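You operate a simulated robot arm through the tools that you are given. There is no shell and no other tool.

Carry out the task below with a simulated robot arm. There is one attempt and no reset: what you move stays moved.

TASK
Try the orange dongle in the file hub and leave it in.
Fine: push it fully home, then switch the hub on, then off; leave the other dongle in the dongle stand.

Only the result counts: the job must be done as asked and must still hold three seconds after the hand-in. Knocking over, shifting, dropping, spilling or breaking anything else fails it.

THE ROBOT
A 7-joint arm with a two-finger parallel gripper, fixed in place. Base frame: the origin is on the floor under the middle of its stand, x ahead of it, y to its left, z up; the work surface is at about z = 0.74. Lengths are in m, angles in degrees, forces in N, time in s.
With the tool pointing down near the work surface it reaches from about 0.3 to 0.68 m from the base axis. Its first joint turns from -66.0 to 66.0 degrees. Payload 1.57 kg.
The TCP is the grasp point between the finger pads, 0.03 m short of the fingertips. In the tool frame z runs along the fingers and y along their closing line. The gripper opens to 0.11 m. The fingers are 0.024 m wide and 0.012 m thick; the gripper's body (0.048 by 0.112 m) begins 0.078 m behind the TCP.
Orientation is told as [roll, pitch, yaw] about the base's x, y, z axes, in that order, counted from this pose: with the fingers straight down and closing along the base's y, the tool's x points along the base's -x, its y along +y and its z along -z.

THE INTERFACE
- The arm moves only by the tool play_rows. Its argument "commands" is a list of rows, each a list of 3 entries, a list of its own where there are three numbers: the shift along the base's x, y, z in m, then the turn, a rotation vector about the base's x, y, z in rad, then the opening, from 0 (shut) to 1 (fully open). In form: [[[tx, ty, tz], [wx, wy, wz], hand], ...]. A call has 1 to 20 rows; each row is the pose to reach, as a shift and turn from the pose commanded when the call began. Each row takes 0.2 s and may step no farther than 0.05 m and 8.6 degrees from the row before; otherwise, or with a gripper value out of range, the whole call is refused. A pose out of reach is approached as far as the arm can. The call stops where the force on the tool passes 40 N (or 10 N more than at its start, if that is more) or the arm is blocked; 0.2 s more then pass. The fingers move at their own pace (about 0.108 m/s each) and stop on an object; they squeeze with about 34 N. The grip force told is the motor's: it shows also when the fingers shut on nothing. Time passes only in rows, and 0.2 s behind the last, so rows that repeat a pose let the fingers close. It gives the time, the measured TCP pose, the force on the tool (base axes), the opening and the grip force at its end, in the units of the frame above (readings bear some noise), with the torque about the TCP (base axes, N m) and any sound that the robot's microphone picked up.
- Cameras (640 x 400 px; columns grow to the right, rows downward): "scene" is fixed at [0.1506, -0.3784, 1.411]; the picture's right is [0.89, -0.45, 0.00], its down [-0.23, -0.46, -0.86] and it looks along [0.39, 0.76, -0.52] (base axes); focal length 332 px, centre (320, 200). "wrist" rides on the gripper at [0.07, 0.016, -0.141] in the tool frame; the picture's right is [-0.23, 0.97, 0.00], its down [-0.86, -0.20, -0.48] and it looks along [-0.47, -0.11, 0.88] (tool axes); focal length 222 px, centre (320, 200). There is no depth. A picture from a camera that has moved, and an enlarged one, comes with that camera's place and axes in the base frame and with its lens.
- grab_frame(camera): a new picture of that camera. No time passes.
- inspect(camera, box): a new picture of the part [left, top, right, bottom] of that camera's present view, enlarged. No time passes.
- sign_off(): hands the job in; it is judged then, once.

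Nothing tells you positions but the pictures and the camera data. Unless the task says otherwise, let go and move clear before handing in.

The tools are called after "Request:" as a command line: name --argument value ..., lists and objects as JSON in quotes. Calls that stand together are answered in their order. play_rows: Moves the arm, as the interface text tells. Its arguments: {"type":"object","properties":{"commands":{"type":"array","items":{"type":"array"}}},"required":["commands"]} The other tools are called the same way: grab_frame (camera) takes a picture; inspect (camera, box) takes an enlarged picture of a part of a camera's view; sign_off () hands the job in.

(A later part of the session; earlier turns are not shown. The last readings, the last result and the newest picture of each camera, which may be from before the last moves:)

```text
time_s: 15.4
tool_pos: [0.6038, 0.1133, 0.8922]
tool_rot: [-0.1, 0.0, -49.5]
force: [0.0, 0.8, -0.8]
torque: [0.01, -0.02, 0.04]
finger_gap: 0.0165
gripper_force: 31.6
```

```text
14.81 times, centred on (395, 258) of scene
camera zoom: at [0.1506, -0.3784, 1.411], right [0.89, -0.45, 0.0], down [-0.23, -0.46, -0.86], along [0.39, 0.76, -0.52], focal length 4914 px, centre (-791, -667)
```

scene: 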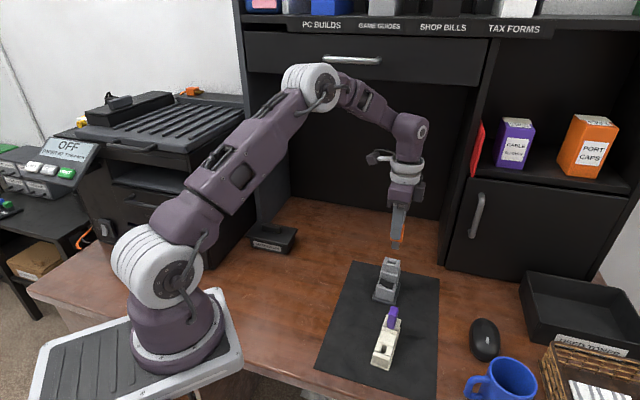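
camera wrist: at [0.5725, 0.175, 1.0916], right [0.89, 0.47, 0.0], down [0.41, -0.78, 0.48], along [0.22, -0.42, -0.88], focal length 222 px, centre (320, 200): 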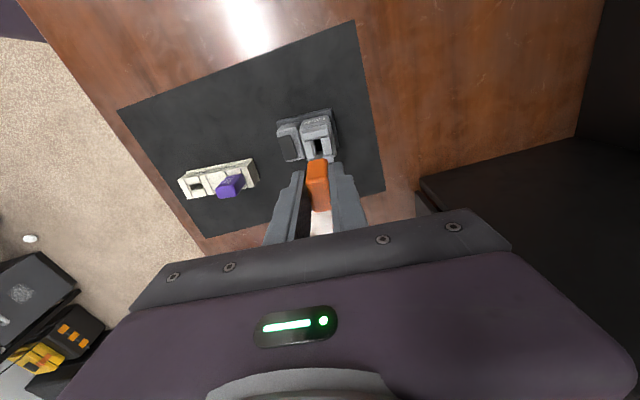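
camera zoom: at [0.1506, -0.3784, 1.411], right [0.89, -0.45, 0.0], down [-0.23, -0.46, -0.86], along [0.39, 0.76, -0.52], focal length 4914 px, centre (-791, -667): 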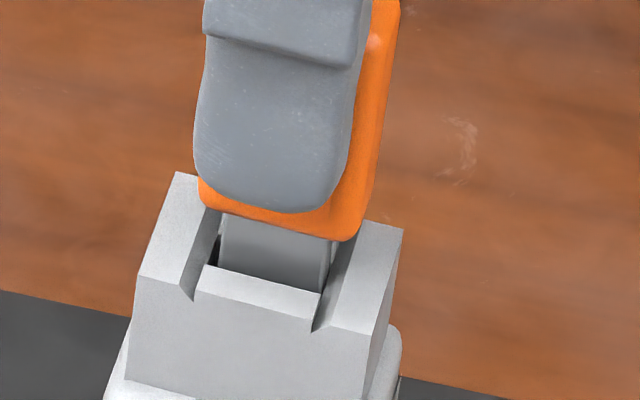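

The plug has gone into the slot about 10 mm with no contact force. I'll keep pushing down in small steps until it bottoms out.

Request:
play_rows --commands '[[[0, 0, -0.002], [0, 0, 0], 0], [[0, 0, -0.004], [0, 0, 0], 0], [[0, 0, -0.006], [0, 0, 0], 0], [[0, 0, -0.008], [0, 0, 0], 0]]'

Request:
inspect --camera "wrist" --box '[290, 130, 350, 170]'

Request:
inspect --camera "scene" --box '[378, 245, 412, 272]'

```text
time_s: 16.4
tool_pos: [0.6026, 0.1134, 0.8827]
tool_rot: [0.0, 0.0, -49.4]
force: [0.8, 0.3, 0.1]
torque: [0.09, -0.07, -0.03]
finger_gap: 0.0166
gripper_force: 31.2
```

```text
10.00 times, centred on (320, 150) of wrist
camera zoom: at [0.5703, 0.1758, 1.024], right [0.89, 0.46, 0.0], down [0.4, -0.78, 0.48], along [0.22, -0.42, -0.88], focal length 2221 px, centre (320, 700)
```

zoom: 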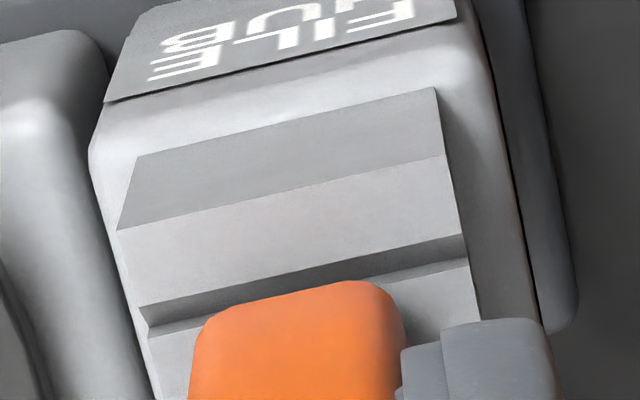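

```text
14.81 times, centred on (395, 258) of scene
camera zoom: at [0.1506, -0.3784, 1.411], right [0.89, -0.45, 0.0], down [-0.23, -0.46, -0.86], along [0.39, 0.76, -0.52], focal length 4914 px, centre (-791, -667)
```

zoom: 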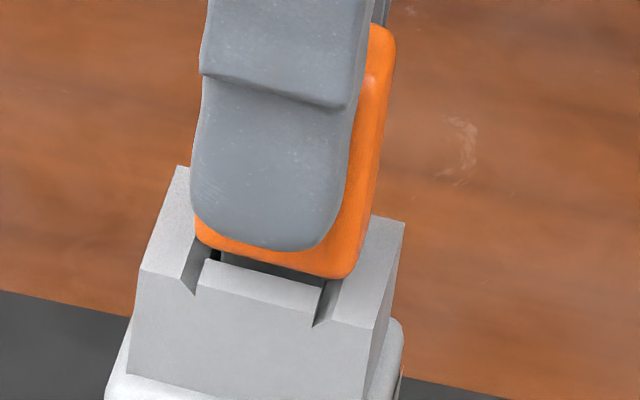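

The dongle is nearly seated, but a small torque has appeared and the hub's front edge looks slightly shifted in the picture. I'll compare the hub with the first picture before pushing further.

Request:
inspect --camera "scene" --box '[360, 250, 420, 310]'

Request:
grab_frame --camera "scene"

Request:
grab_frame --camera "wrist"

```text
6.67 times, centred on (390, 280) of scene
camera zoom: at [0.1506, -0.3784, 1.411], right [0.89, -0.45, 0.0], down [-0.23, -0.46, -0.86], along [0.39, 0.76, -0.52], focal length 2211 px, centre (-147, -333)
```

zoom: 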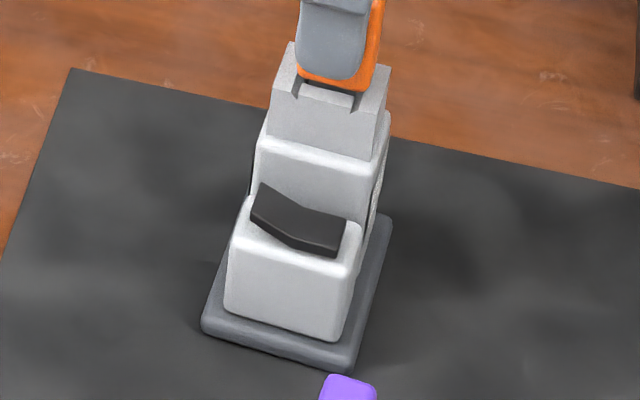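

```text
taken
```

scene: 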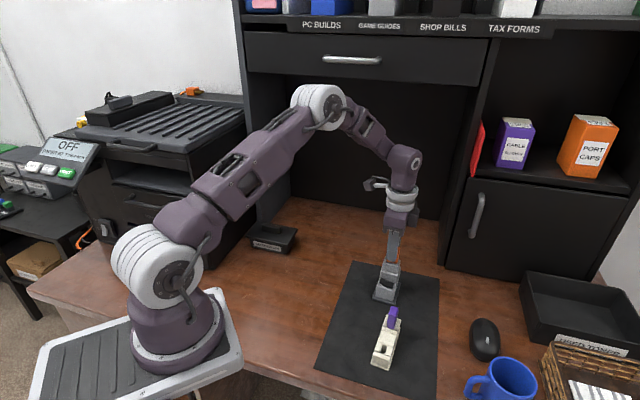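

```text
taken
camera wrist: at [0.5703, 0.1758, 1.024], right [0.89, 0.46, 0.0], down [0.4, -0.78, 0.48], along [0.22, -0.42, -0.88], focal length 222 px, centre (320, 200)
```

wrist: 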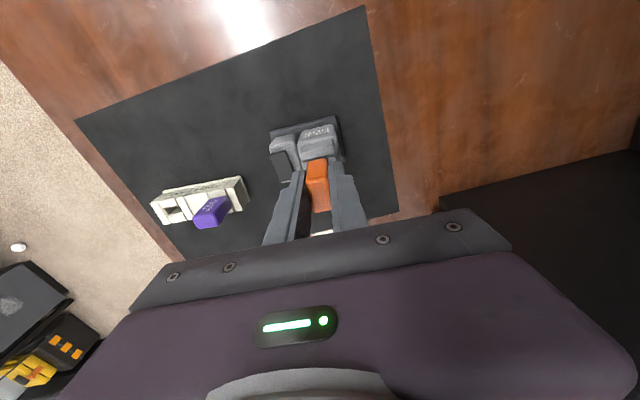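

The hub base looks within a few pixels of its original place. I'll use the same zoom box as before contact for an exact comparison.

Request:
inspect --camera "scene" --box '[383, 248, 407, 268]'

Request:
inspect --camera "scene" --box '[366, 285, 406, 310]'

Request:
inspect --camera "scene" --box '[310, 240, 450, 400]'

```text
16.00 times, centred on (395, 258) of scene
camera zoom: at [0.1506, -0.3784, 1.411], right [0.89, -0.45, 0.0], down [-0.23, -0.46, -0.86], along [0.39, 0.76, -0.52], focal length 5307 px, centre (-880, -728)
```

zoom: 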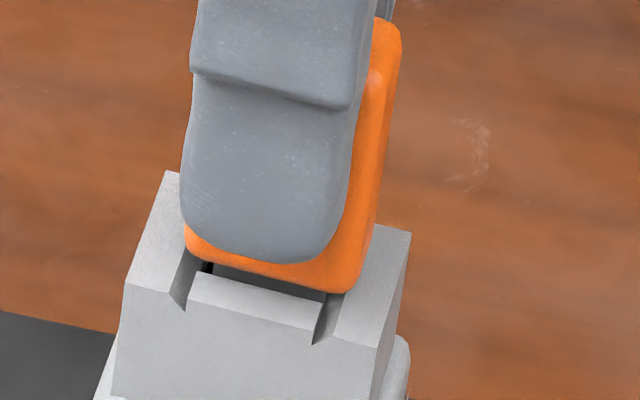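

```text
16.00 times, centred on (386, 298) of scene
camera zoom: at [0.1506, -0.3784, 1.411], right [0.89, -0.45, 0.0], down [-0.23, -0.46, -0.86], along [0.39, 0.76, -0.52], focal length 5307 px, centre (-736, -1360)
```

zoom: 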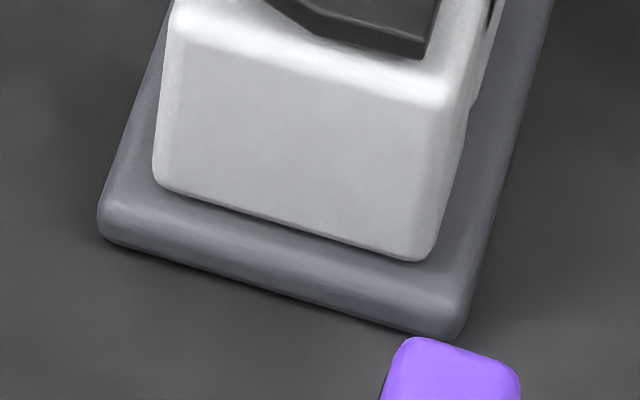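

```text
2.50 times, centred on (380, 320) of scene
camera zoom: at [0.1506, -0.3784, 1.411], right [0.89, -0.45, 0.0], down [-0.23, -0.46, -0.86], along [0.39, 0.76, -0.52], focal length 829 px, centre (170, -100)
```

zoom: 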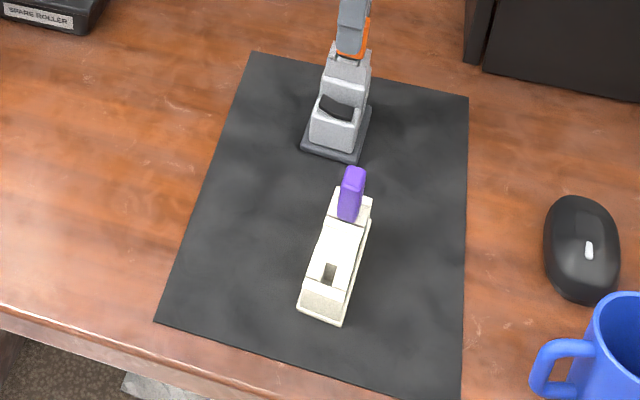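

The hub top has moved at most about 1 mm and the forces are small. The body still sits a few millimetres above its seat between the ridges, so I'll continue down in smaller steps.

Request:
play_rows --commands '[[[-0.0003, -0.0002, -0.001], [0, 0, 0], 0], [[-0.0003, -0.0002, -0.002], [0, 0, 0], 0], [[-0.0003, -0.0002, -0.003], [0, 0, 0], 0]]'

Request:
inspect --camera "scene" --box '[383, 248, 407, 268]'

Request:
inspect --camera "wrist" --box '[290, 130, 350, 170]'

```text
time_s: 17.2
tool_pos: [0.6042, 0.1124, 0.8812]
tool_rot: [0.2, -0.1, -49.5]
force: [-1.7, 2.5, 33.6]
torque: [0.12, 0.1, 0.02]
finger_gap: 0.0166
gripper_force: 31.7
```

```text
16.00 times, centred on (395, 258) of scene
camera zoom: at [0.1499, -0.3785, 1.4111], right [0.89, -0.45, 0.0], down [-0.23, -0.46, -0.86], along [0.39, 0.76, -0.52], focal length 5307 px, centre (-880, -728)
```

zoom: 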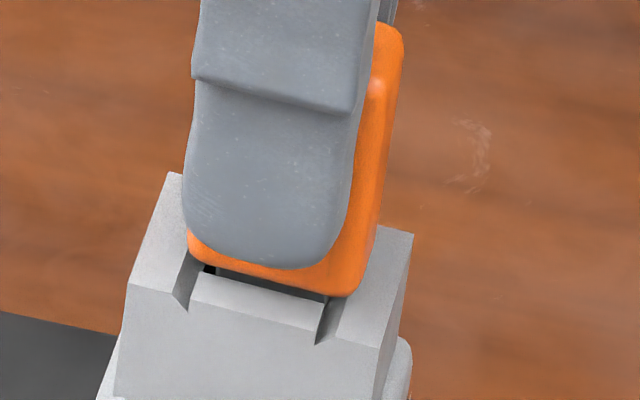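

```text
10.00 times, centred on (320, 150) of wrist
camera zoom: at [0.57, 0.1757, 1.0228], right [0.89, 0.46, 0.0], down [0.4, -0.78, 0.48], along [0.22, -0.42, -0.88], focal length 2221 px, centre (320, 700)
```

zoom: 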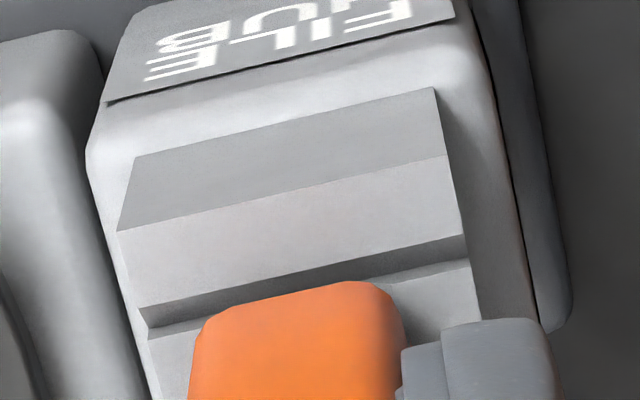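

Contact is now firm, with 33.6 N vertical and centred, so it isn't jammed to one side. A gap of roughly 2–3 mm still shows under the body and I've heard no click. I'll press harder in small steps.

Request:
play_rows --commands '[[[-0.0002, 0.0002, -0.0005], [0, 0, 0], 0], [[-0.0003, 0.0003, -0.001], [0, 0, 0], 0], [[-0.0003, 0.0003, -0.002], [0, 0, 0], 0], [[-0.0003, 0.0003, -0.003], [0, 0, 0], 0]]'

Request:
inspect --camera "scene" --box '[383, 248, 407, 268]'

Request:
inspect --camera "wrist" --box '[280, 125, 360, 205]'

```text
time_s: 17.6
tool_pos: [0.6037, 0.1146, 0.8818]
tool_rot: [0.2, -0.1, -49.5]
force: [-4.7, 0.4, 10.9]
torque: [-0.02, 0.29, -0.01]
finger_gap: 0.0166
gripper_force: 31.9
stopped in row 2: the force on the tool passed its limit at 45 N (the readings are from after the stop); the commanded pose is now the measured one
```

```text
16.00 times, centred on (395, 258) of scene
camera zoom: at [0.1503, -0.3785, 1.411], right [0.89, -0.45, 0.0], down [-0.23, -0.46, -0.86], along [0.39, 0.76, -0.52], focal length 5307 px, centre (-880, -728)
```

zoom: 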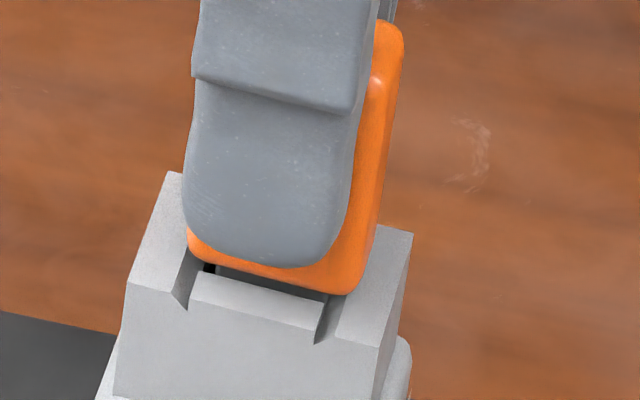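

```text
5.00 times, centred on (320, 165) of wrist
camera zoom: at [0.5703, 0.1759, 1.0227], right [0.89, 0.46, 0.0], down [0.4, -0.78, 0.48], along [0.22, -0.42, -0.88], focal length 1111 px, centre (320, 375)
```

zoom: 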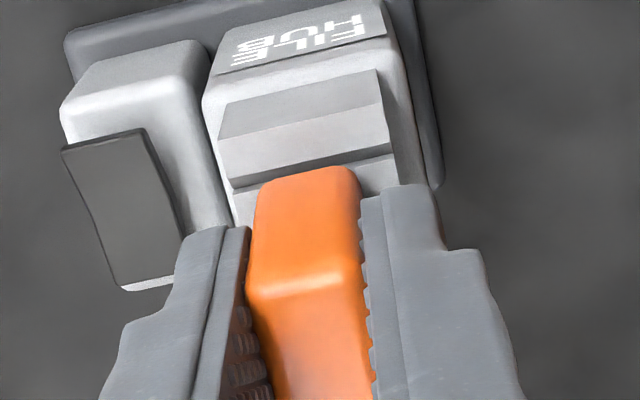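

The force limit stopped it at 45 N without further travel. I need to know whether it is seated or blocked, so I'll compare it with how the purple dongle sits in its stand.

Request:
inspect --camera "scene" --box '[390, 255, 406, 267]'

Request:
inspect --camera "scene" --box '[382, 300, 406, 336]'

Request:
inspect --camera "scene" --box '[368, 330, 402, 366]'

Request:
inspect --camera "wrist" --box '[140, 160, 260, 240]'

```text
16.00 times, centred on (398, 261) of scene
camera zoom: at [0.1503, -0.3785, 1.411], right [0.89, -0.45, 0.0], down [-0.23, -0.46, -0.86], along [0.39, 0.76, -0.52], focal length 5307 px, centre (-928, -776)
```

zoom: 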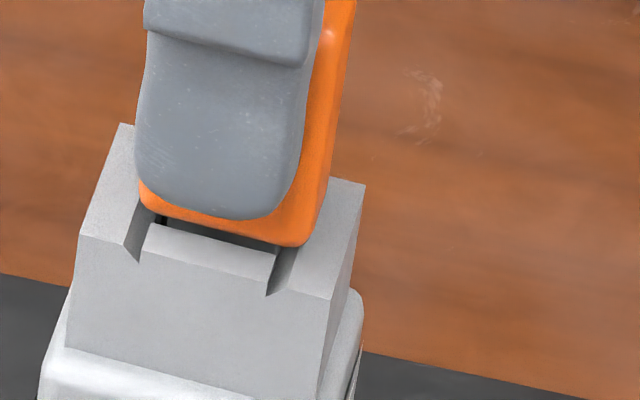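

```text
11.11 times, centred on (394, 318) of scene
camera zoom: at [0.1503, -0.3785, 1.411], right [0.89, -0.45, 0.0], down [-0.23, -0.46, -0.86], along [0.39, 0.76, -0.52], focal length 3686 px, centre (-502, -1111)
```

zoom: 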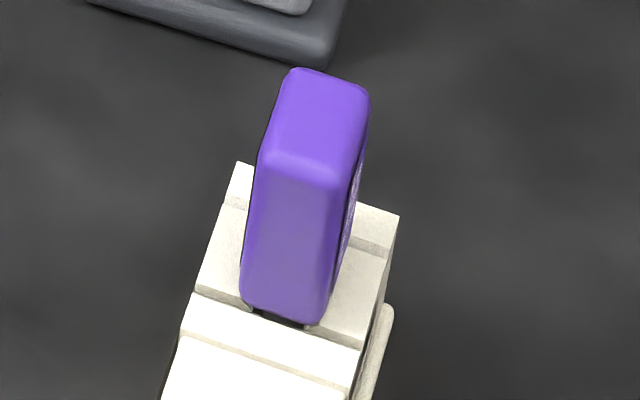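

```text
11.11 times, centred on (385, 348) of scene
camera zoom: at [0.1503, -0.3785, 1.411], right [0.89, -0.45, 0.0], down [-0.23, -0.46, -0.86], along [0.39, 0.76, -0.52], focal length 3686 px, centre (-402, -1444)
```

zoom: 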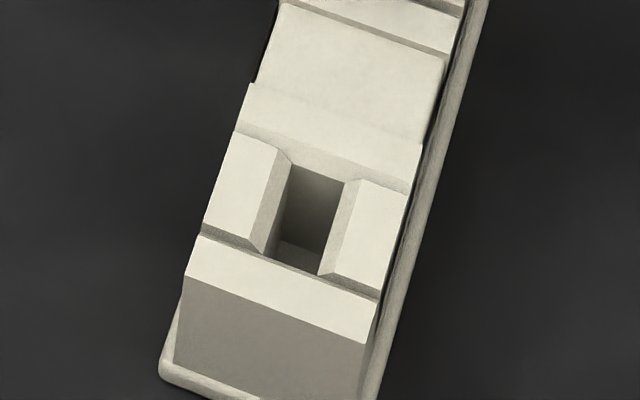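

```text
5.00 times, centred on (200, 200) of wrist
camera zoom: at [0.5703, 0.1759, 1.0227], right [0.89, 0.46, 0.0], down [0.4, -0.78, 0.48], along [0.22, -0.42, -0.88], focal length 1111 px, centre (920, 200)
```

zoom: 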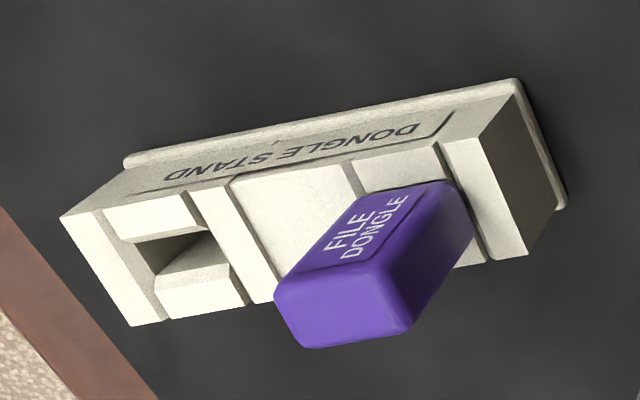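

It's hard to judge seating with the fingers in the way, and the stop left a small sideways load. I'll relieve that load, let go gently and look at the dongle in the slot without the hand blocking the view.

Request:
play_rows --commands '[[[-0.0015, -0.0017, 0.0], [0, 0, 0], 0], [[-0.0015, -0.0017, 0.0], [0, 0, 0], 0]]'

```text
time_s: 18.2
tool_pos: [0.6044, 0.1134, 0.8817]
tool_rot: [0.4, -0.1, -49.3]
force: [1.5, 8.5, 16.3]
torque: [0.52, -0.07, -0.01]
finger_gap: 0.0169
gripper_force: 31.6
```

Some sideways load remains, about 8 N towards +y, so I overcorrected. I'll ease off half a millimetre and read the forces again.

Request:
play_rows --commands '[[[0.0, 0.0006, 0.0005], [0, 0, 0], 0], [[0.0, 0.0006, 0.0008], [0, 0, 0], 0]]'

Request:
inspect --camera "scene" --box '[383, 248, 407, 268]'

```text
time_s: 18.8
tool_pos: [0.603, 0.1133, 0.8823]
tool_rot: [0.3, -0.3, -49.4]
force: [7.1, 8.1, 13.6]
torque: [0.51, -0.44, 0.02]
finger_gap: 0.0167
gripper_force: 32.3
```

```text
16.00 times, centred on (395, 258) of scene
camera zoom: at [0.1505, -0.3783, 1.4111], right [0.89, -0.45, 0.0], down [-0.23, -0.46, -0.86], along [0.39, 0.76, -0.52], focal length 5307 px, centre (-880, -728)
```

zoom: 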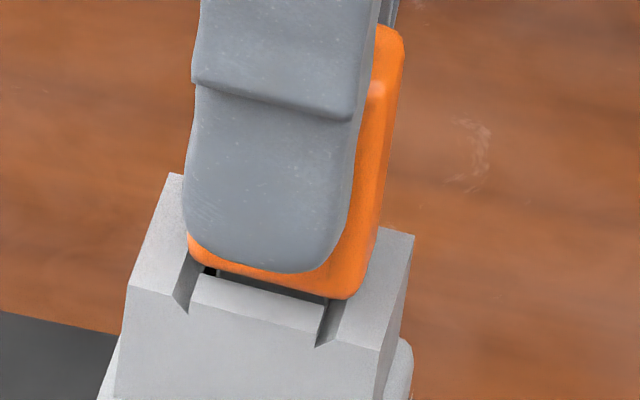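

The slot wall is pushing the plug in the +x+y direction at about 10 N, so the hand should shift that way. I'll move 0.7 mm in that direction and recheck.

Request:
play_rows --commands '[[[0.0003, 0.0003, 0.0], [0, 0, 0], 0], [[0.0006, 0.0005, 0.0005], [0, 0, 0], 0], [[0.0006, 0.0005, 0.0008], [0, 0, 0], 0]]'

```text
time_s: 19.6
tool_pos: [0.6032, 0.1128, 0.882]
tool_rot: [0.0, -0.1, -49.4]
force: [4.7, 3.6, 8.2]
torque: [0.16, -0.36, -0.01]
finger_gap: 0.0166
gripper_force: 31.8
```

The sideways load is falling. One more small correction in the same direction and slightly upward should clear it.

Request:
play_rows --commands '[[[0.0005, 0.0002, 0.0004], [0, 0, 0], 0], [[0.0005, 0.0002, 0.0006], [0, 0, 0], 0], [[0.0005, 0.0002, 0.0006], [0, 0, 0], 0]]'

Request:
inspect --camera "wrist" --box '[290, 130, 350, 170]'

```text
time_s: 20.4
tool_pos: [0.6037, 0.1132, 0.8833]
tool_rot: [0.0, -0.2, -49.5]
force: [-0.5, -0.6, -0.9]
torque: [-0.02, 0.02, 0.02]
finger_gap: 0.0168
gripper_force: 31.7
```

```text
10.00 times, centred on (320, 150) of wrist
camera zoom: at [0.5699, 0.1754, 1.0239], right [0.89, 0.46, 0.0], down [0.4, -0.78, 0.48], along [0.22, -0.42, -0.88], focal length 2221 px, centre (320, 700)
```

zoom: 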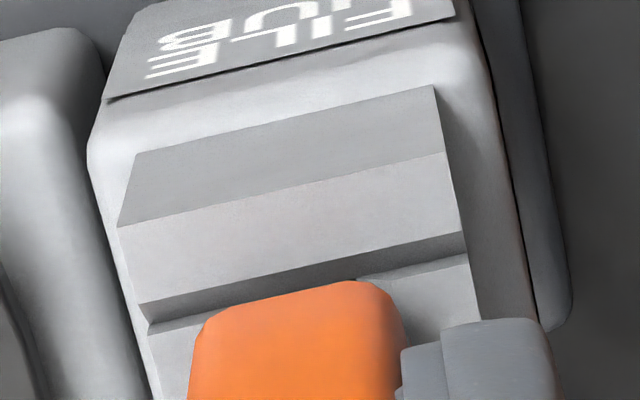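

The load is now zero with the plug sitting freely in the slot. From this centred position I'll push straight down again.

Request:
play_rows --commands '[[[0, 0, -0.001], [0, 0, 0], 0], [[0, 0, -0.002], [0, 0, 0], 0], [[0, 0, -0.003], [0, 0, 0], 0]]'

```text
time_s: 21.2
tool_pos: [0.6033, 0.1138, 0.8814]
tool_rot: [0.2, -0.2, -49.4]
force: [-8.0, -0.5, 24.4]
torque: [-0.05, 0.42, 0.01]
finger_gap: 0.0167
gripper_force: 31.5
```

The contact is again firm at the same height, with some sideways friction. I'll relax the load, release the dongle in the slot and look at it unobstructed to see if it is fully home.

Request:
play_rows --commands '[[[0, 0, 0.0015], [0, 0, 0], 0], [[0, 0, 0.003], [0, 0, 0], 0], [[0, 0, 0.003], [0, 0, 0], 0], [[0, 0, 0.003], [0, 0, 0], 0.17], [[0, 0, 0.003], [0, 0, 0], 0.2], [[0, 0, 0.003], [0, 0, 0], 0.25], [[0, 0, 0.003], [0, 0, 0], 0.35], [[0, 0, 0.003], [0, 0, 0], 0.45]]'

Request:
inspect --camera "scene" --box '[375, 235, 415, 275]'

Request:
inspect --camera "wrist" --box '[270, 125, 370, 225]'

```text
time_s: 23.0
tool_pos: [0.6031, 0.1126, 0.8842]
tool_rot: [0.2, -0.1, -49.5]
force: [0.2, 0.2, 0.1]
torque: [0.0, -0.01, 0.0]
finger_gap: 0.0494
gripper_force: 0.2
```

```text
10.00 times, centred on (395, 255) of scene
camera zoom: at [0.1506, -0.3785, 1.411], right [0.89, -0.45, 0.0], down [-0.23, -0.46, -0.86], along [0.39, 0.76, -0.52], focal length 3317 px, centre (-430, -350)
```

zoom: 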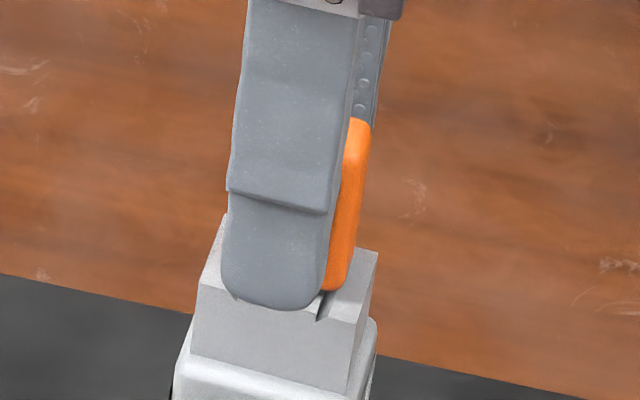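

```text
4.00 times, centred on (320, 175) of wrist
camera zoom: at [0.5702, 0.1752, 1.0244], right [0.89, 0.46, 0.0], down [0.4, -0.78, 0.48], along [0.22, -0.42, -0.88], focal length 888 px, centre (320, 300)
```

zoom: 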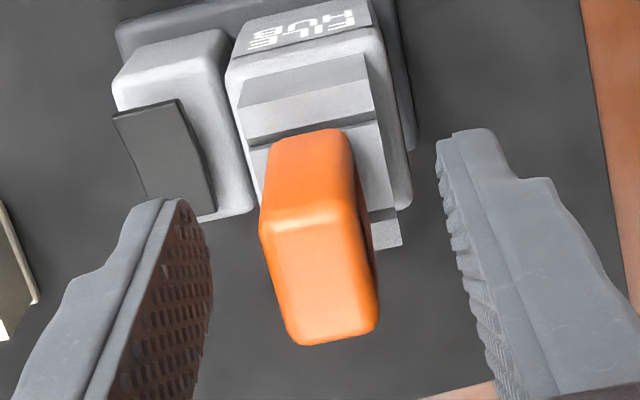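

The dongle stands upright in the slot by itself. I'll raise the open hand straight up for a clear view.

Request:
play_rows --commands '[[[0, 0, 0.02], [0, 0, 0], 0.45], [[0, 0, 0.04], [0, 0, 0], 0.45], [[0, 0, 0.06], [0, 0, 0], 0.45], [[0, 0, 0.08], [0, 0, 0], 0.45]]'

Request:
inspect --camera "scene" --box '[383, 242, 407, 262]'

Request:
inspect --camera "scene" --box '[360, 240, 420, 310]'

Request:
inspect --camera "wrist" --box '[270, 110, 370, 200]'

```text
time_s: 24.0
tool_pos: [0.6028, 0.1122, 0.9622]
tool_rot: [0.2, -0.2, -49.5]
force: [-0.3, -0.5, 0.6]
torque: [0.0, 0.01, 0.01]
finger_gap: 0.0494
gripper_force: 0.2
```

```text
16.00 times, centred on (395, 252) of scene
camera zoom: at [0.1506, -0.3785, 1.411], right [0.89, -0.45, 0.0], down [-0.23, -0.46, -0.86], along [0.39, 0.76, -0.52], focal length 5307 px, centre (-880, -632)
```

zoom: 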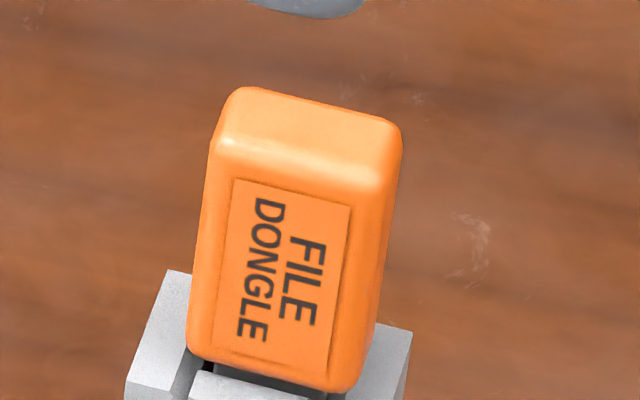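

```text
5.71 times, centred on (390, 275) of scene
camera zoom: at [0.1506, -0.3785, 1.411], right [0.89, -0.45, 0.0], down [-0.23, -0.46, -0.86], along [0.39, 0.76, -0.52], focal length 1896 px, centre (-80, -229)
```

zoom: 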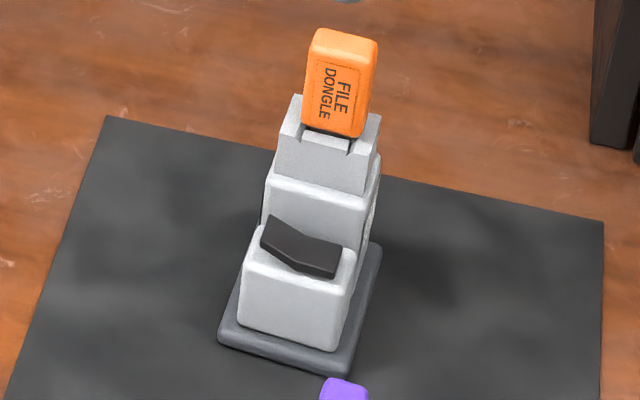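

```text
4.44 times, centred on (320, 155) of wrist
camera zoom: at [0.5687, 0.1746, 1.1037], right [0.89, 0.46, 0.0], down [0.4, -0.78, 0.48], along [0.22, -0.42, -0.88], focal length 987 px, centre (320, 400)
```

zoom: 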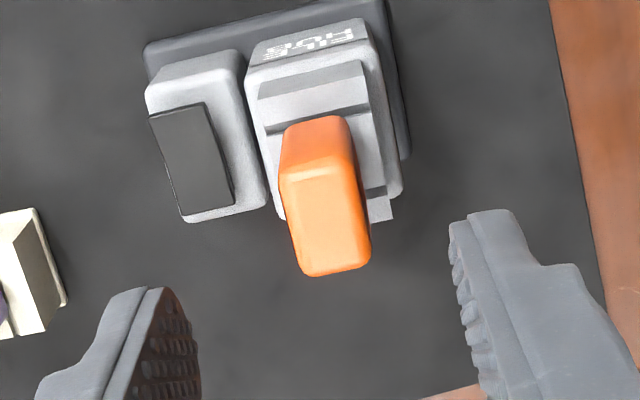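

Now there's a clear view. I'll look closely at the junction between the dongle body and the port top.

Request:
inspect --camera "scene" --box '[384, 254, 408, 269]'

Request:
inspect --camera "wrist" --box '[305, 130, 345, 160]'

Request:
inspect --camera "scene" --box '[35, 130, 115, 180]'

```text
16.00 times, centred on (396, 262) of scene
camera zoom: at [0.1506, -0.3785, 1.411], right [0.89, -0.45, 0.0], down [-0.23, -0.46, -0.86], along [0.39, 0.76, -0.52], focal length 5307 px, centre (-896, -784)
```

zoom: 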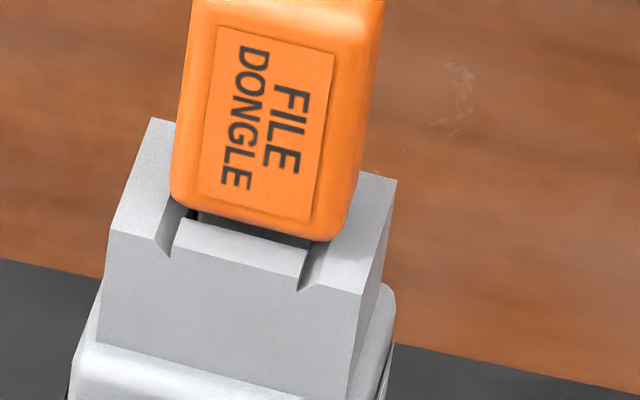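

```text
13.33 times, centred on (325, 145) of wrist
camera zoom: at [0.5687, 0.1746, 1.1037], right [0.89, 0.46, 0.0], down [0.4, -0.78, 0.48], along [0.22, -0.42, -0.88], focal length 2962 px, centre (253, 933)
```

zoom: 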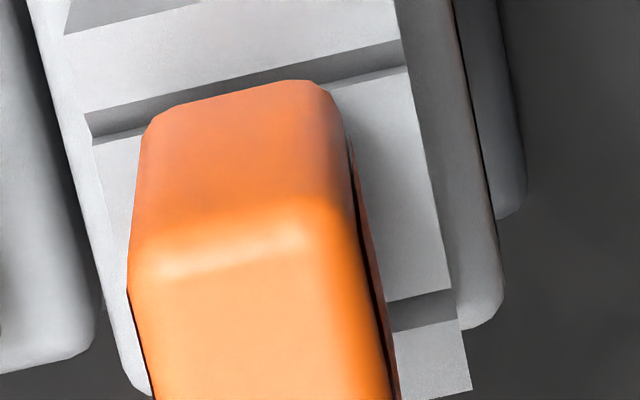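

```text
8.00 times, centred on (75, 155) of scene
camera zoom: at [0.1506, -0.3785, 1.411], right [0.89, -0.45, 0.0], down [-0.23, -0.46, -0.86], along [0.39, 0.76, -0.52], focal length 2654 px, centre (2280, 560)
```

zoom: 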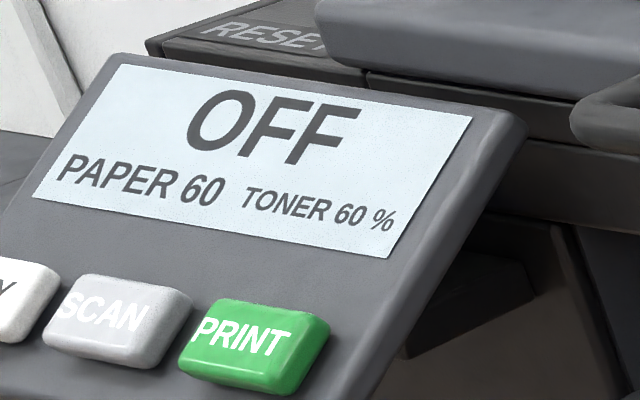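

A thin gap of roughly 2–3 mm still shows under the body, so it isn't fully home yet. I'll close the fingers, centre them over the dongle's top at about (0.604, 0.111) and press straight down from above.

Request:
play_rows --commands '[[[0.0018, 0.0002, 0], [0, 0, 0], 0.2], [[0.0018, 0.0002, -0.0], [0, 0, 0], 0], [[0.0018, 0.0002, -0.01], [0, 0, 0], 0], [[0.0018, 0.0002, -0.02], [0, 0, 0], 0], [[0.0018, 0.0002, -0.03], [0, 0, 0], 0], [[0.0018, 0.0002, -0.038], [0, 0, 0], 0], [[0.0018, 0.0002, -0.042], [0, 0, 0], 0]]'

Request:
inspect --camera "wrist" --box '[270, 130, 370, 230]'

Request:
inspect --camera "scene" --box '[375, 225, 415, 275]'

```text
time_s: 25.6
tool_pos: [0.606, 0.1137, 0.9205]
tool_rot: [0.2, -0.2, -49.4]
force: [-0.7, 0.6, 0.2]
torque: [0.01, -0.02, 0.0]
finger_gap: 0.0
gripper_force: 20.8
```

```text
4.00 times, centred on (320, 180) of wrist
camera zoom: at [0.5718, 0.1755, 1.0619], right [0.89, 0.46, 0.0], down [0.4, -0.78, 0.48], along [0.22, -0.42, -0.88], focal length 888 px, centre (320, 280)
```

zoom: 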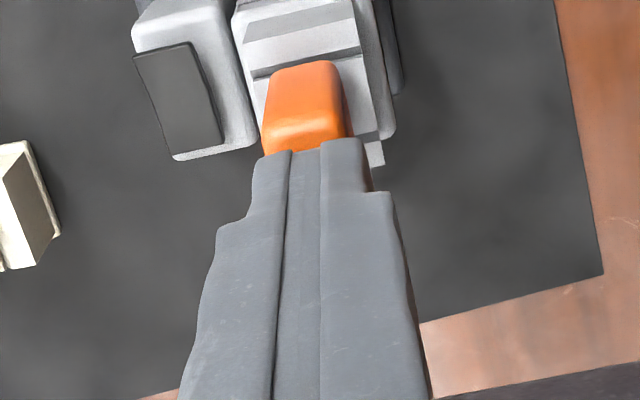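

```text
8.00 times, centred on (395, 250) of scene
camera zoom: at [0.1506, -0.3784, 1.411], right [0.89, -0.45, 0.0], down [-0.23, -0.46, -0.86], along [0.39, 0.76, -0.52], focal length 2654 px, centre (-280, -200)
```

zoom: 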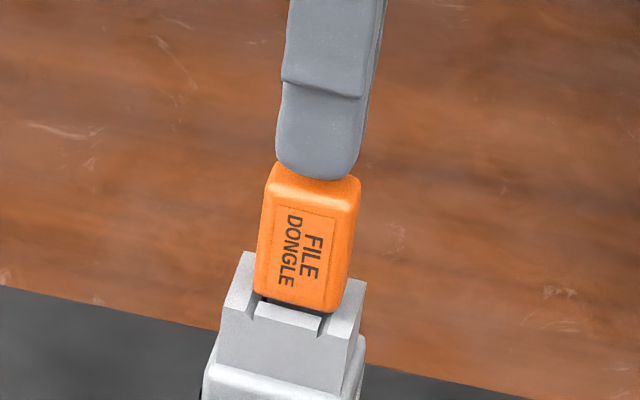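

The closed fingers are just above the dongle's top, about 1 mm off centre. I'll correct that and press down in 1 mm steps.

Request:
play_rows --commands '[[[-0.0012, -0.0006, -0.002], [0, 0, 0], 0], [[-0.0012, -0.0006, -0.004], [0, 0, 0], 0], [[-0.0012, -0.0006, -0.005], [0, 0, 0], 0], [[-0.0012, -0.0006, -0.006], [0, 0, 0], 0], [[-0.0012, -0.0006, -0.007], [0, 0, 0], 0], [[-0.0012, -0.0006, -0.008], [0, 0, 0], 0], [[-0.0012, -0.0006, -0.009], [0, 0, 0], 0]]'

Request:
inspect --camera "scene" --box '[384, 254, 408, 269]'

```text
time_s: 27.2
tool_pos: [0.6048, 0.1128, 0.9141]
tool_rot: [0.5, -0.3, -49.4]
force: [-0.8, 0.5, 32.2]
torque: [0.05, 0.12, -0.01]
finger_gap: 0.0001
gripper_force: 21.0
```

```text
16.00 times, centred on (396, 262) of scene
camera zoom: at [0.1499, -0.3785, 1.4111], right [0.89, -0.45, 0.0], down [-0.23, -0.46, -0.86], along [0.39, 0.76, -0.52], focal length 5307 px, centre (-896, -784)
```

zoom: 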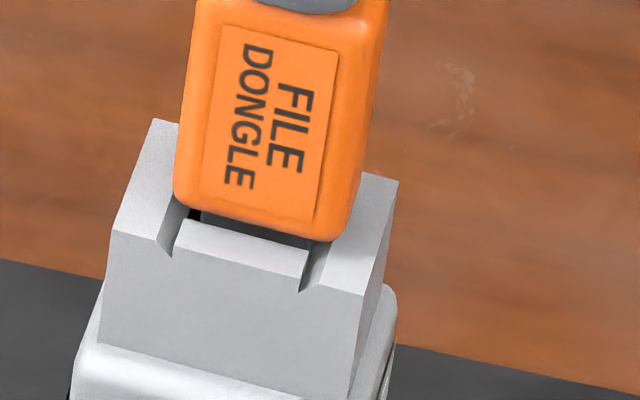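

At 32 N it still isn't moving. I'll press further up to the limit to find out whether there is a detent.

Request:
play_rows --commands '[[[0, 0, -0.0004], [0, 0, 0], 0], [[0, 0, -0.0004], [0, 0, 0], 0], [[0, 0, -0.0004], [0, 0, 0], 0]]'

Request:
inspect --camera "scene" --box '[384, 254, 408, 269]'

```text
time_s: 27.7
tool_pos: [0.6064, 0.1138, 0.9139]
tool_rot: [0.4, -0.3, -49.4]
force: [-1.5, 0.8, 11.2]
torque: [0.02, 0.09, -0.05]
finger_gap: 0.0
gripper_force: 21.2
stopped in row 2: the force on the tool passed its limit at 45 N (the readings are from after the stop); the commanded pose is now the measured one
```

```text
16.00 times, centred on (396, 262) of scene
camera zoom: at [0.1503, -0.3785, 1.411], right [0.89, -0.45, 0.0], down [-0.23, -0.46, -0.86], along [0.39, 0.76, -0.52], focal length 5307 px, centre (-896, -784)
```

zoom: 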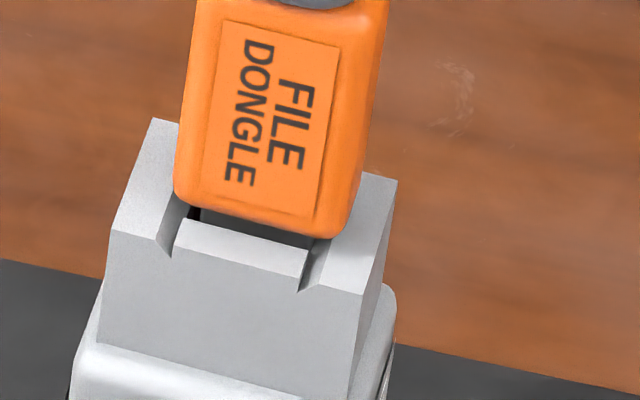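

It stops hard at about 45 N with roughly 2.5 mm still showing, so something is blocking it rather than just friction. I'll back off and take a clean look at the port and dongle before deciding.

Request:
play_rows --commands '[[[0, 0, 0.01], [0, 0, 0], 0], [[0, 0, 0.03], [0, 0, 0], 0.2], [[0, 0, 0.05], [0, 0, 0], 0.45], [[0, 0, 0.06], [0, 0, 0], 0.45]]'

Request:
inspect --camera "scene" --box '[384, 300, 406, 334]'

Request:
inspect --camera "scene" --box '[376, 270, 404, 292]'

Request:
inspect --camera "wrist" --box '[270, 110, 370, 200]'

```text
time_s: 28.7
tool_pos: [0.6049, 0.1115, 0.9733]
tool_rot: [0.4, -0.3, -49.4]
force: [-1.0, 0.1, 0.0]
torque: [0.03, 0.0, 0.02]
finger_gap: 0.0496
gripper_force: 0.0
```

```text
11.76 times, centred on (395, 317) of scene
camera zoom: at [0.1506, -0.3785, 1.411], right [0.89, -0.45, 0.0], down [-0.23, -0.46, -0.86], along [0.39, 0.76, -0.52], focal length 3902 px, centre (-562, -1176)
```

zoom: 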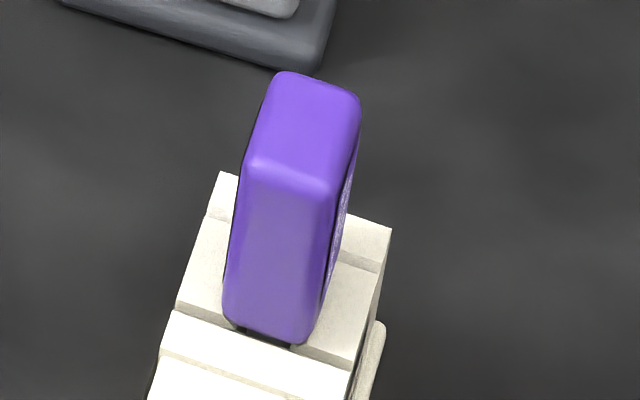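

```text
16.00 times, centred on (390, 281) of scene
camera zoom: at [0.1506, -0.3785, 1.411], right [0.89, -0.45, 0.0], down [-0.23, -0.46, -0.86], along [0.39, 0.76, -0.52], focal length 5307 px, centre (-800, -1096)
```

zoom: 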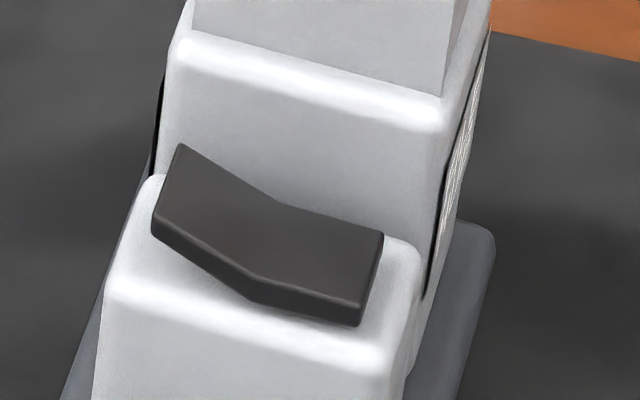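

```text
4.44 times, centred on (320, 155) of wrist
camera zoom: at [0.5712, 0.1742, 1.1142], right [0.89, 0.46, 0.01], down [0.4, -0.78, 0.48], along [0.23, -0.42, -0.88], focal length 987 px, centre (320, 400)
```

zoom: 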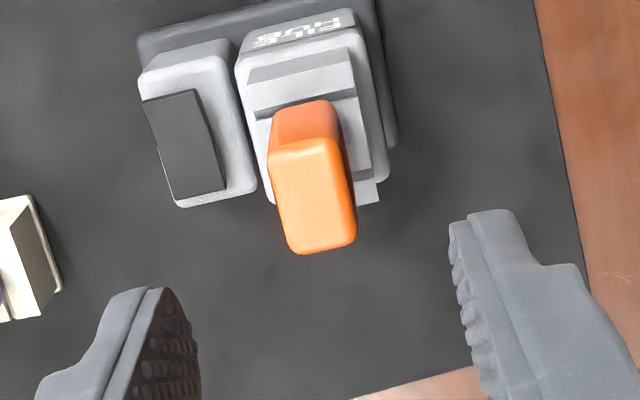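

The purple dongle sits flush in its stand, while the orange one in the hub clearly has a gap, so it isn't home. I'll grip it again, draw it out and inspect both plug and slot for a key. First I'll straighten the slight tilt and line up over it.

Request:
play_rows --commands '[[[-0.0013, 0.0005, -0.01], [-0.0006, 0.0087, 0], 0.45], [[-0.0013, 0.0005, -0.03], [-0.0006, 0.0087, 0], 0.45], [[-0.0013, 0.0005, -0.05], [-0.0006, 0.0087, 0], 0.45], [[-0.0013, 0.0005, -0.05], [-0.0006, 0.0087, 0], 0.45]]'

Request:
inspect --camera "wrist" --box '[260, 120, 380, 220]'

```text
time_s: 29.7
tool_pos: [0.6045, 0.1125, 0.9234]
tool_rot: [0.0, -0.1, -49.4]
force: [0.5, 0.8, 0.3]
torque: [0.04, 0.0, -0.03]
finger_gap: 0.0494
gripper_force: 0.2
```

```text
4.00 times, centred on (320, 170) of wrist
camera zoom: at [0.5714, 0.1748, 1.0647], right [0.89, 0.46, 0.0], down [0.41, -0.78, 0.48], along [0.22, -0.42, -0.88], focal length 888 px, centre (320, 320)
```

zoom: 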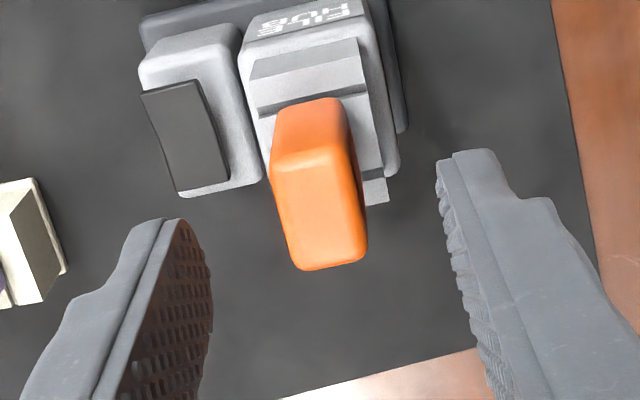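

The tilt is corrected and the hand is centred on the dongle. I'll descend and grip it again.

Request:
play_rows --commands '[[[-0.0002, 0.0003, -0.014], [0, 0, 0], 0.45], [[-0.0002, 0.0003, -0.028], [0, 0, 0], 0.4], [[-0.0002, 0.0003, -0.0405], [0, 0, 0], 0.3], [[-0.0002, 0.0003, -0.0405], [0, 0, 0], 0.22], [[-0.0002, 0.0003, -0.0405], [0, 0, 0], 0.17], [[-0.0002, 0.0003, -0.0405], [0, 0, 0], 0.1], [[-0.0002, 0.0003, -0.0405], [0, 0, 0], 0.0], [[-0.0002, 0.0003, -0.0405], [0, 0, 0], 0.0]]'

```text
time_s: 31.5
tool_pos: [0.6051, 0.1142, 0.8826]
tool_rot: [0.1, 0.1, -49.4]
force: [-0.4, 0.4, 0.0]
torque: [0.0, 0.01, -0.01]
finger_gap: 0.0165
gripper_force: 31.1
```

Gripped again with no side load. I'll pull it straight up and out so I can see the plug tip and the slot interior.

Request:
play_rows --commands '[[[0, 0, 0.008], [0, 0, 0], 0], [[0, 0, 0.016], [0, 0, 0], 0], [[0, 0, 0.026], [0, 0, 0], 0], [[0, 0, 0.04], [0, 0, 0], 0], [[0, 0, 0.055], [0, 0, 0], 0], [[0, 0, 0.07], [0, 0, 0], 0]]'

Request:
inspect --camera "scene" --box '[384, 225, 408, 245]'

Request:
inspect --camera "scene" --box '[380, 245, 410, 275]'

Request:
inspect --camera "wrist" --box '[300, 125, 345, 160]'

```text
time_s: 32.9
tool_pos: [0.6047, 0.1134, 0.953]
tool_rot: [0.0, 0.0, -49.4]
force: [0.3, -0.3, -1.7]
torque: [0.02, 0.02, 0.0]
finger_gap: 0.0165
gripper_force: 31.8
```

```text
16.00 times, centred on (396, 235) of scene
camera zoom: at [0.1506, -0.3784, 1.411], right [0.89, -0.45, 0.0], down [-0.23, -0.46, -0.86], along [0.39, 0.76, -0.52], focal length 5307 px, centre (-896, -360)
```

zoom: 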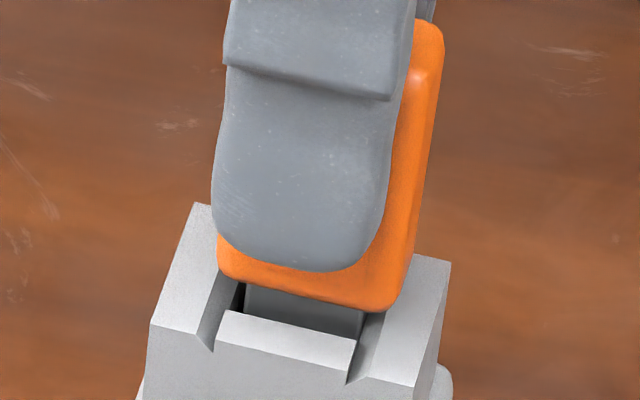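

```text
13.33 times, centred on (395, 260) of scene
camera zoom: at [0.1506, -0.3784, 1.411], right [0.89, -0.45, 0.0], down [-0.23, -0.46, -0.86], along [0.39, 0.76, -0.52], focal length 4423 px, centre (-680, -600)
```

zoom: 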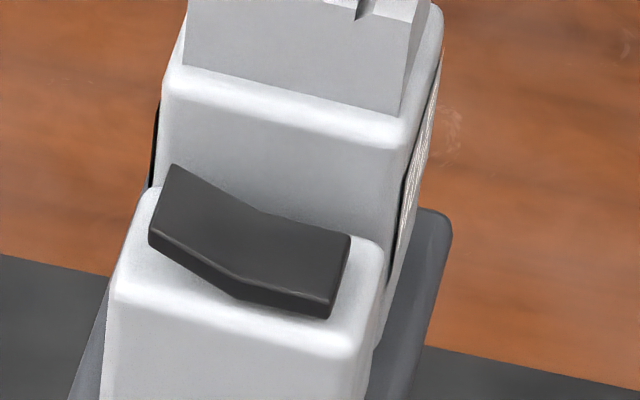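

```text
11.43 times, centred on (322, 142) of wrist
camera zoom: at [0.5709, 0.1765, 1.0934], right [0.89, 0.46, 0.0], down [0.41, -0.78, 0.48], along [0.22, -0.42, -0.88], focal length 2538 px, centre (291, 857)
```

zoom: 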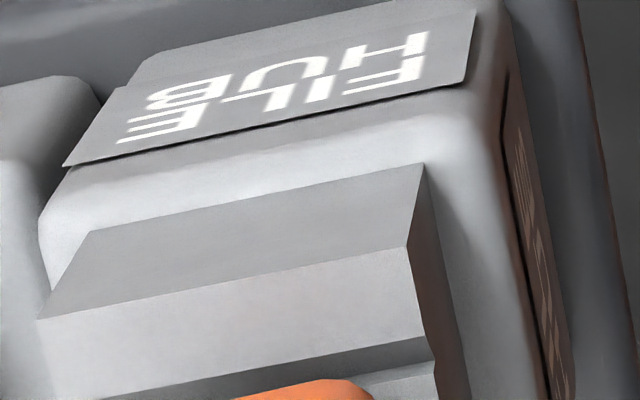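

The hub has come up with the dongle: the plug grips the port tightly enough to carry it. I'll stop and lower it straight back down onto the same spot, slowly at the end.

Request:
play_rows --commands '[[[0, 0, -0.01], [0, 0, 0], 0], [[0, 0, -0.02], [0, 0, 0], 0], [[0, 0, -0.03], [0, 0, 0], 0], [[0, 0, -0.04], [0, 0, 0], 0], [[0, 0, -0.05], [0, 0, 0], 0], [[0, 0, -0.056], [0, 0, 0], 0], [[0, 0, -0.059], [0, 0, 0], 0]]'

Request:
inspect --camera "scene" --box '[360, 240, 420, 310]'

Request:
inspect --camera "scene" --box '[383, 248, 407, 268]'

```text
time_s: 34.5
tool_pos: [0.6043, 0.1136, 0.8938]
tool_rot: [0.0, 0.0, -49.3]
force: [-0.4, -0.4, -2.5]
torque: [-0.01, -0.03, 0.03]
finger_gap: 0.0166
gripper_force: 31.3
```

```text
5.71 times, centred on (390, 275) of scene
camera zoom: at [0.1506, -0.3784, 1.411], right [0.89, -0.45, 0.0], down [-0.23, -0.46, -0.86], along [0.39, 0.76, -0.52], focal length 1896 px, centre (-80, -229)
```

zoom: 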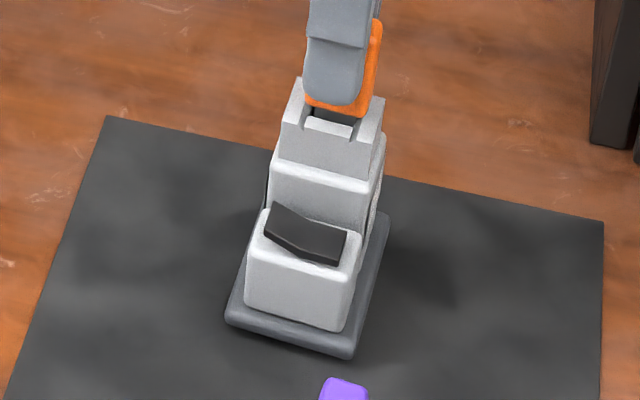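

```text
16.00 times, centred on (395, 258) of scene
camera zoom: at [0.1506, -0.3784, 1.411], right [0.89, -0.45, 0.0], down [-0.23, -0.46, -0.86], along [0.39, 0.76, -0.52], focal length 5307 px, centre (-880, -728)
```

zoom: 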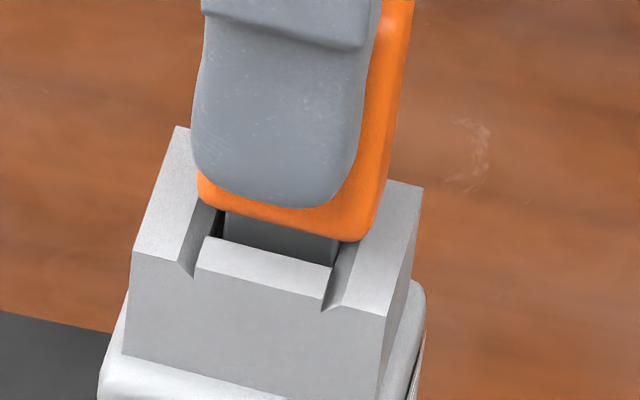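

The hub is still a few millimetres above the mat. I'll lower it the rest of the way in 1–1.5 mm steps until it is back down.

Request:
play_rows --commands '[[[0, 0, -0.0015], [0, 0, 0], 0], [[0, 0, -0.003], [0, 0, 0], 0], [[0, 0, -0.0045], [0, 0, 0], 0], [[0, 0, -0.006], [0, 0, 0], 0], [[0, 0, -0.007], [0, 0, 0], 0]]'

Request:
inspect --camera "scene" --box '[360, 240, 420, 310]'

Request:
inspect --camera "scene" --box '[383, 248, 407, 268]'

```text
time_s: 35.7
tool_pos: [0.6044, 0.1142, 0.8871]
tool_rot: [0.2, 0.0, -49.4]
force: [3.9, 3.4, 6.1]
torque: [0.27, -0.32, 0.01]
finger_gap: 0.0166
gripper_force: 31.3
```

```text
5.71 times, centred on (390, 275) of scene
camera zoom: at [0.1506, -0.3784, 1.411], right [0.89, -0.45, 0.0], down [-0.23, -0.46, -0.86], along [0.39, 0.76, -0.52], focal length 1896 px, centre (-80, -229)
```

zoom: 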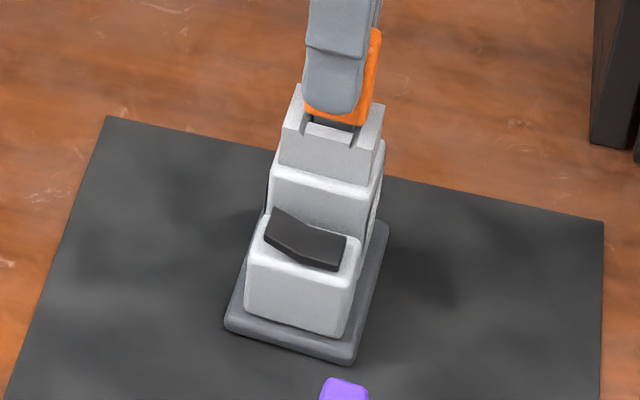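

```text
16.00 times, centred on (395, 258) of scene
camera zoom: at [0.1506, -0.3784, 1.411], right [0.89, -0.45, 0.0], down [-0.23, -0.46, -0.86], along [0.39, 0.76, -0.52], focal length 5307 px, centre (-880, -728)
```

zoom: 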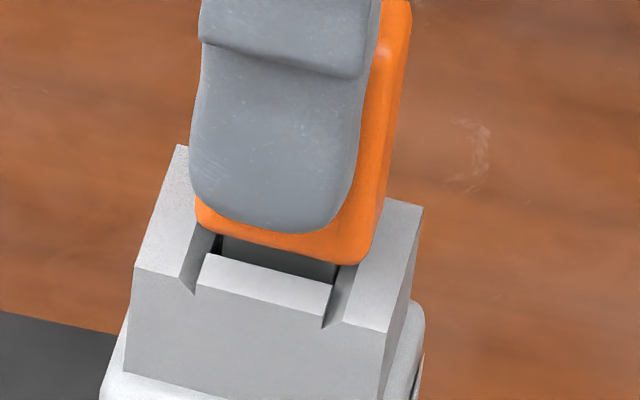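

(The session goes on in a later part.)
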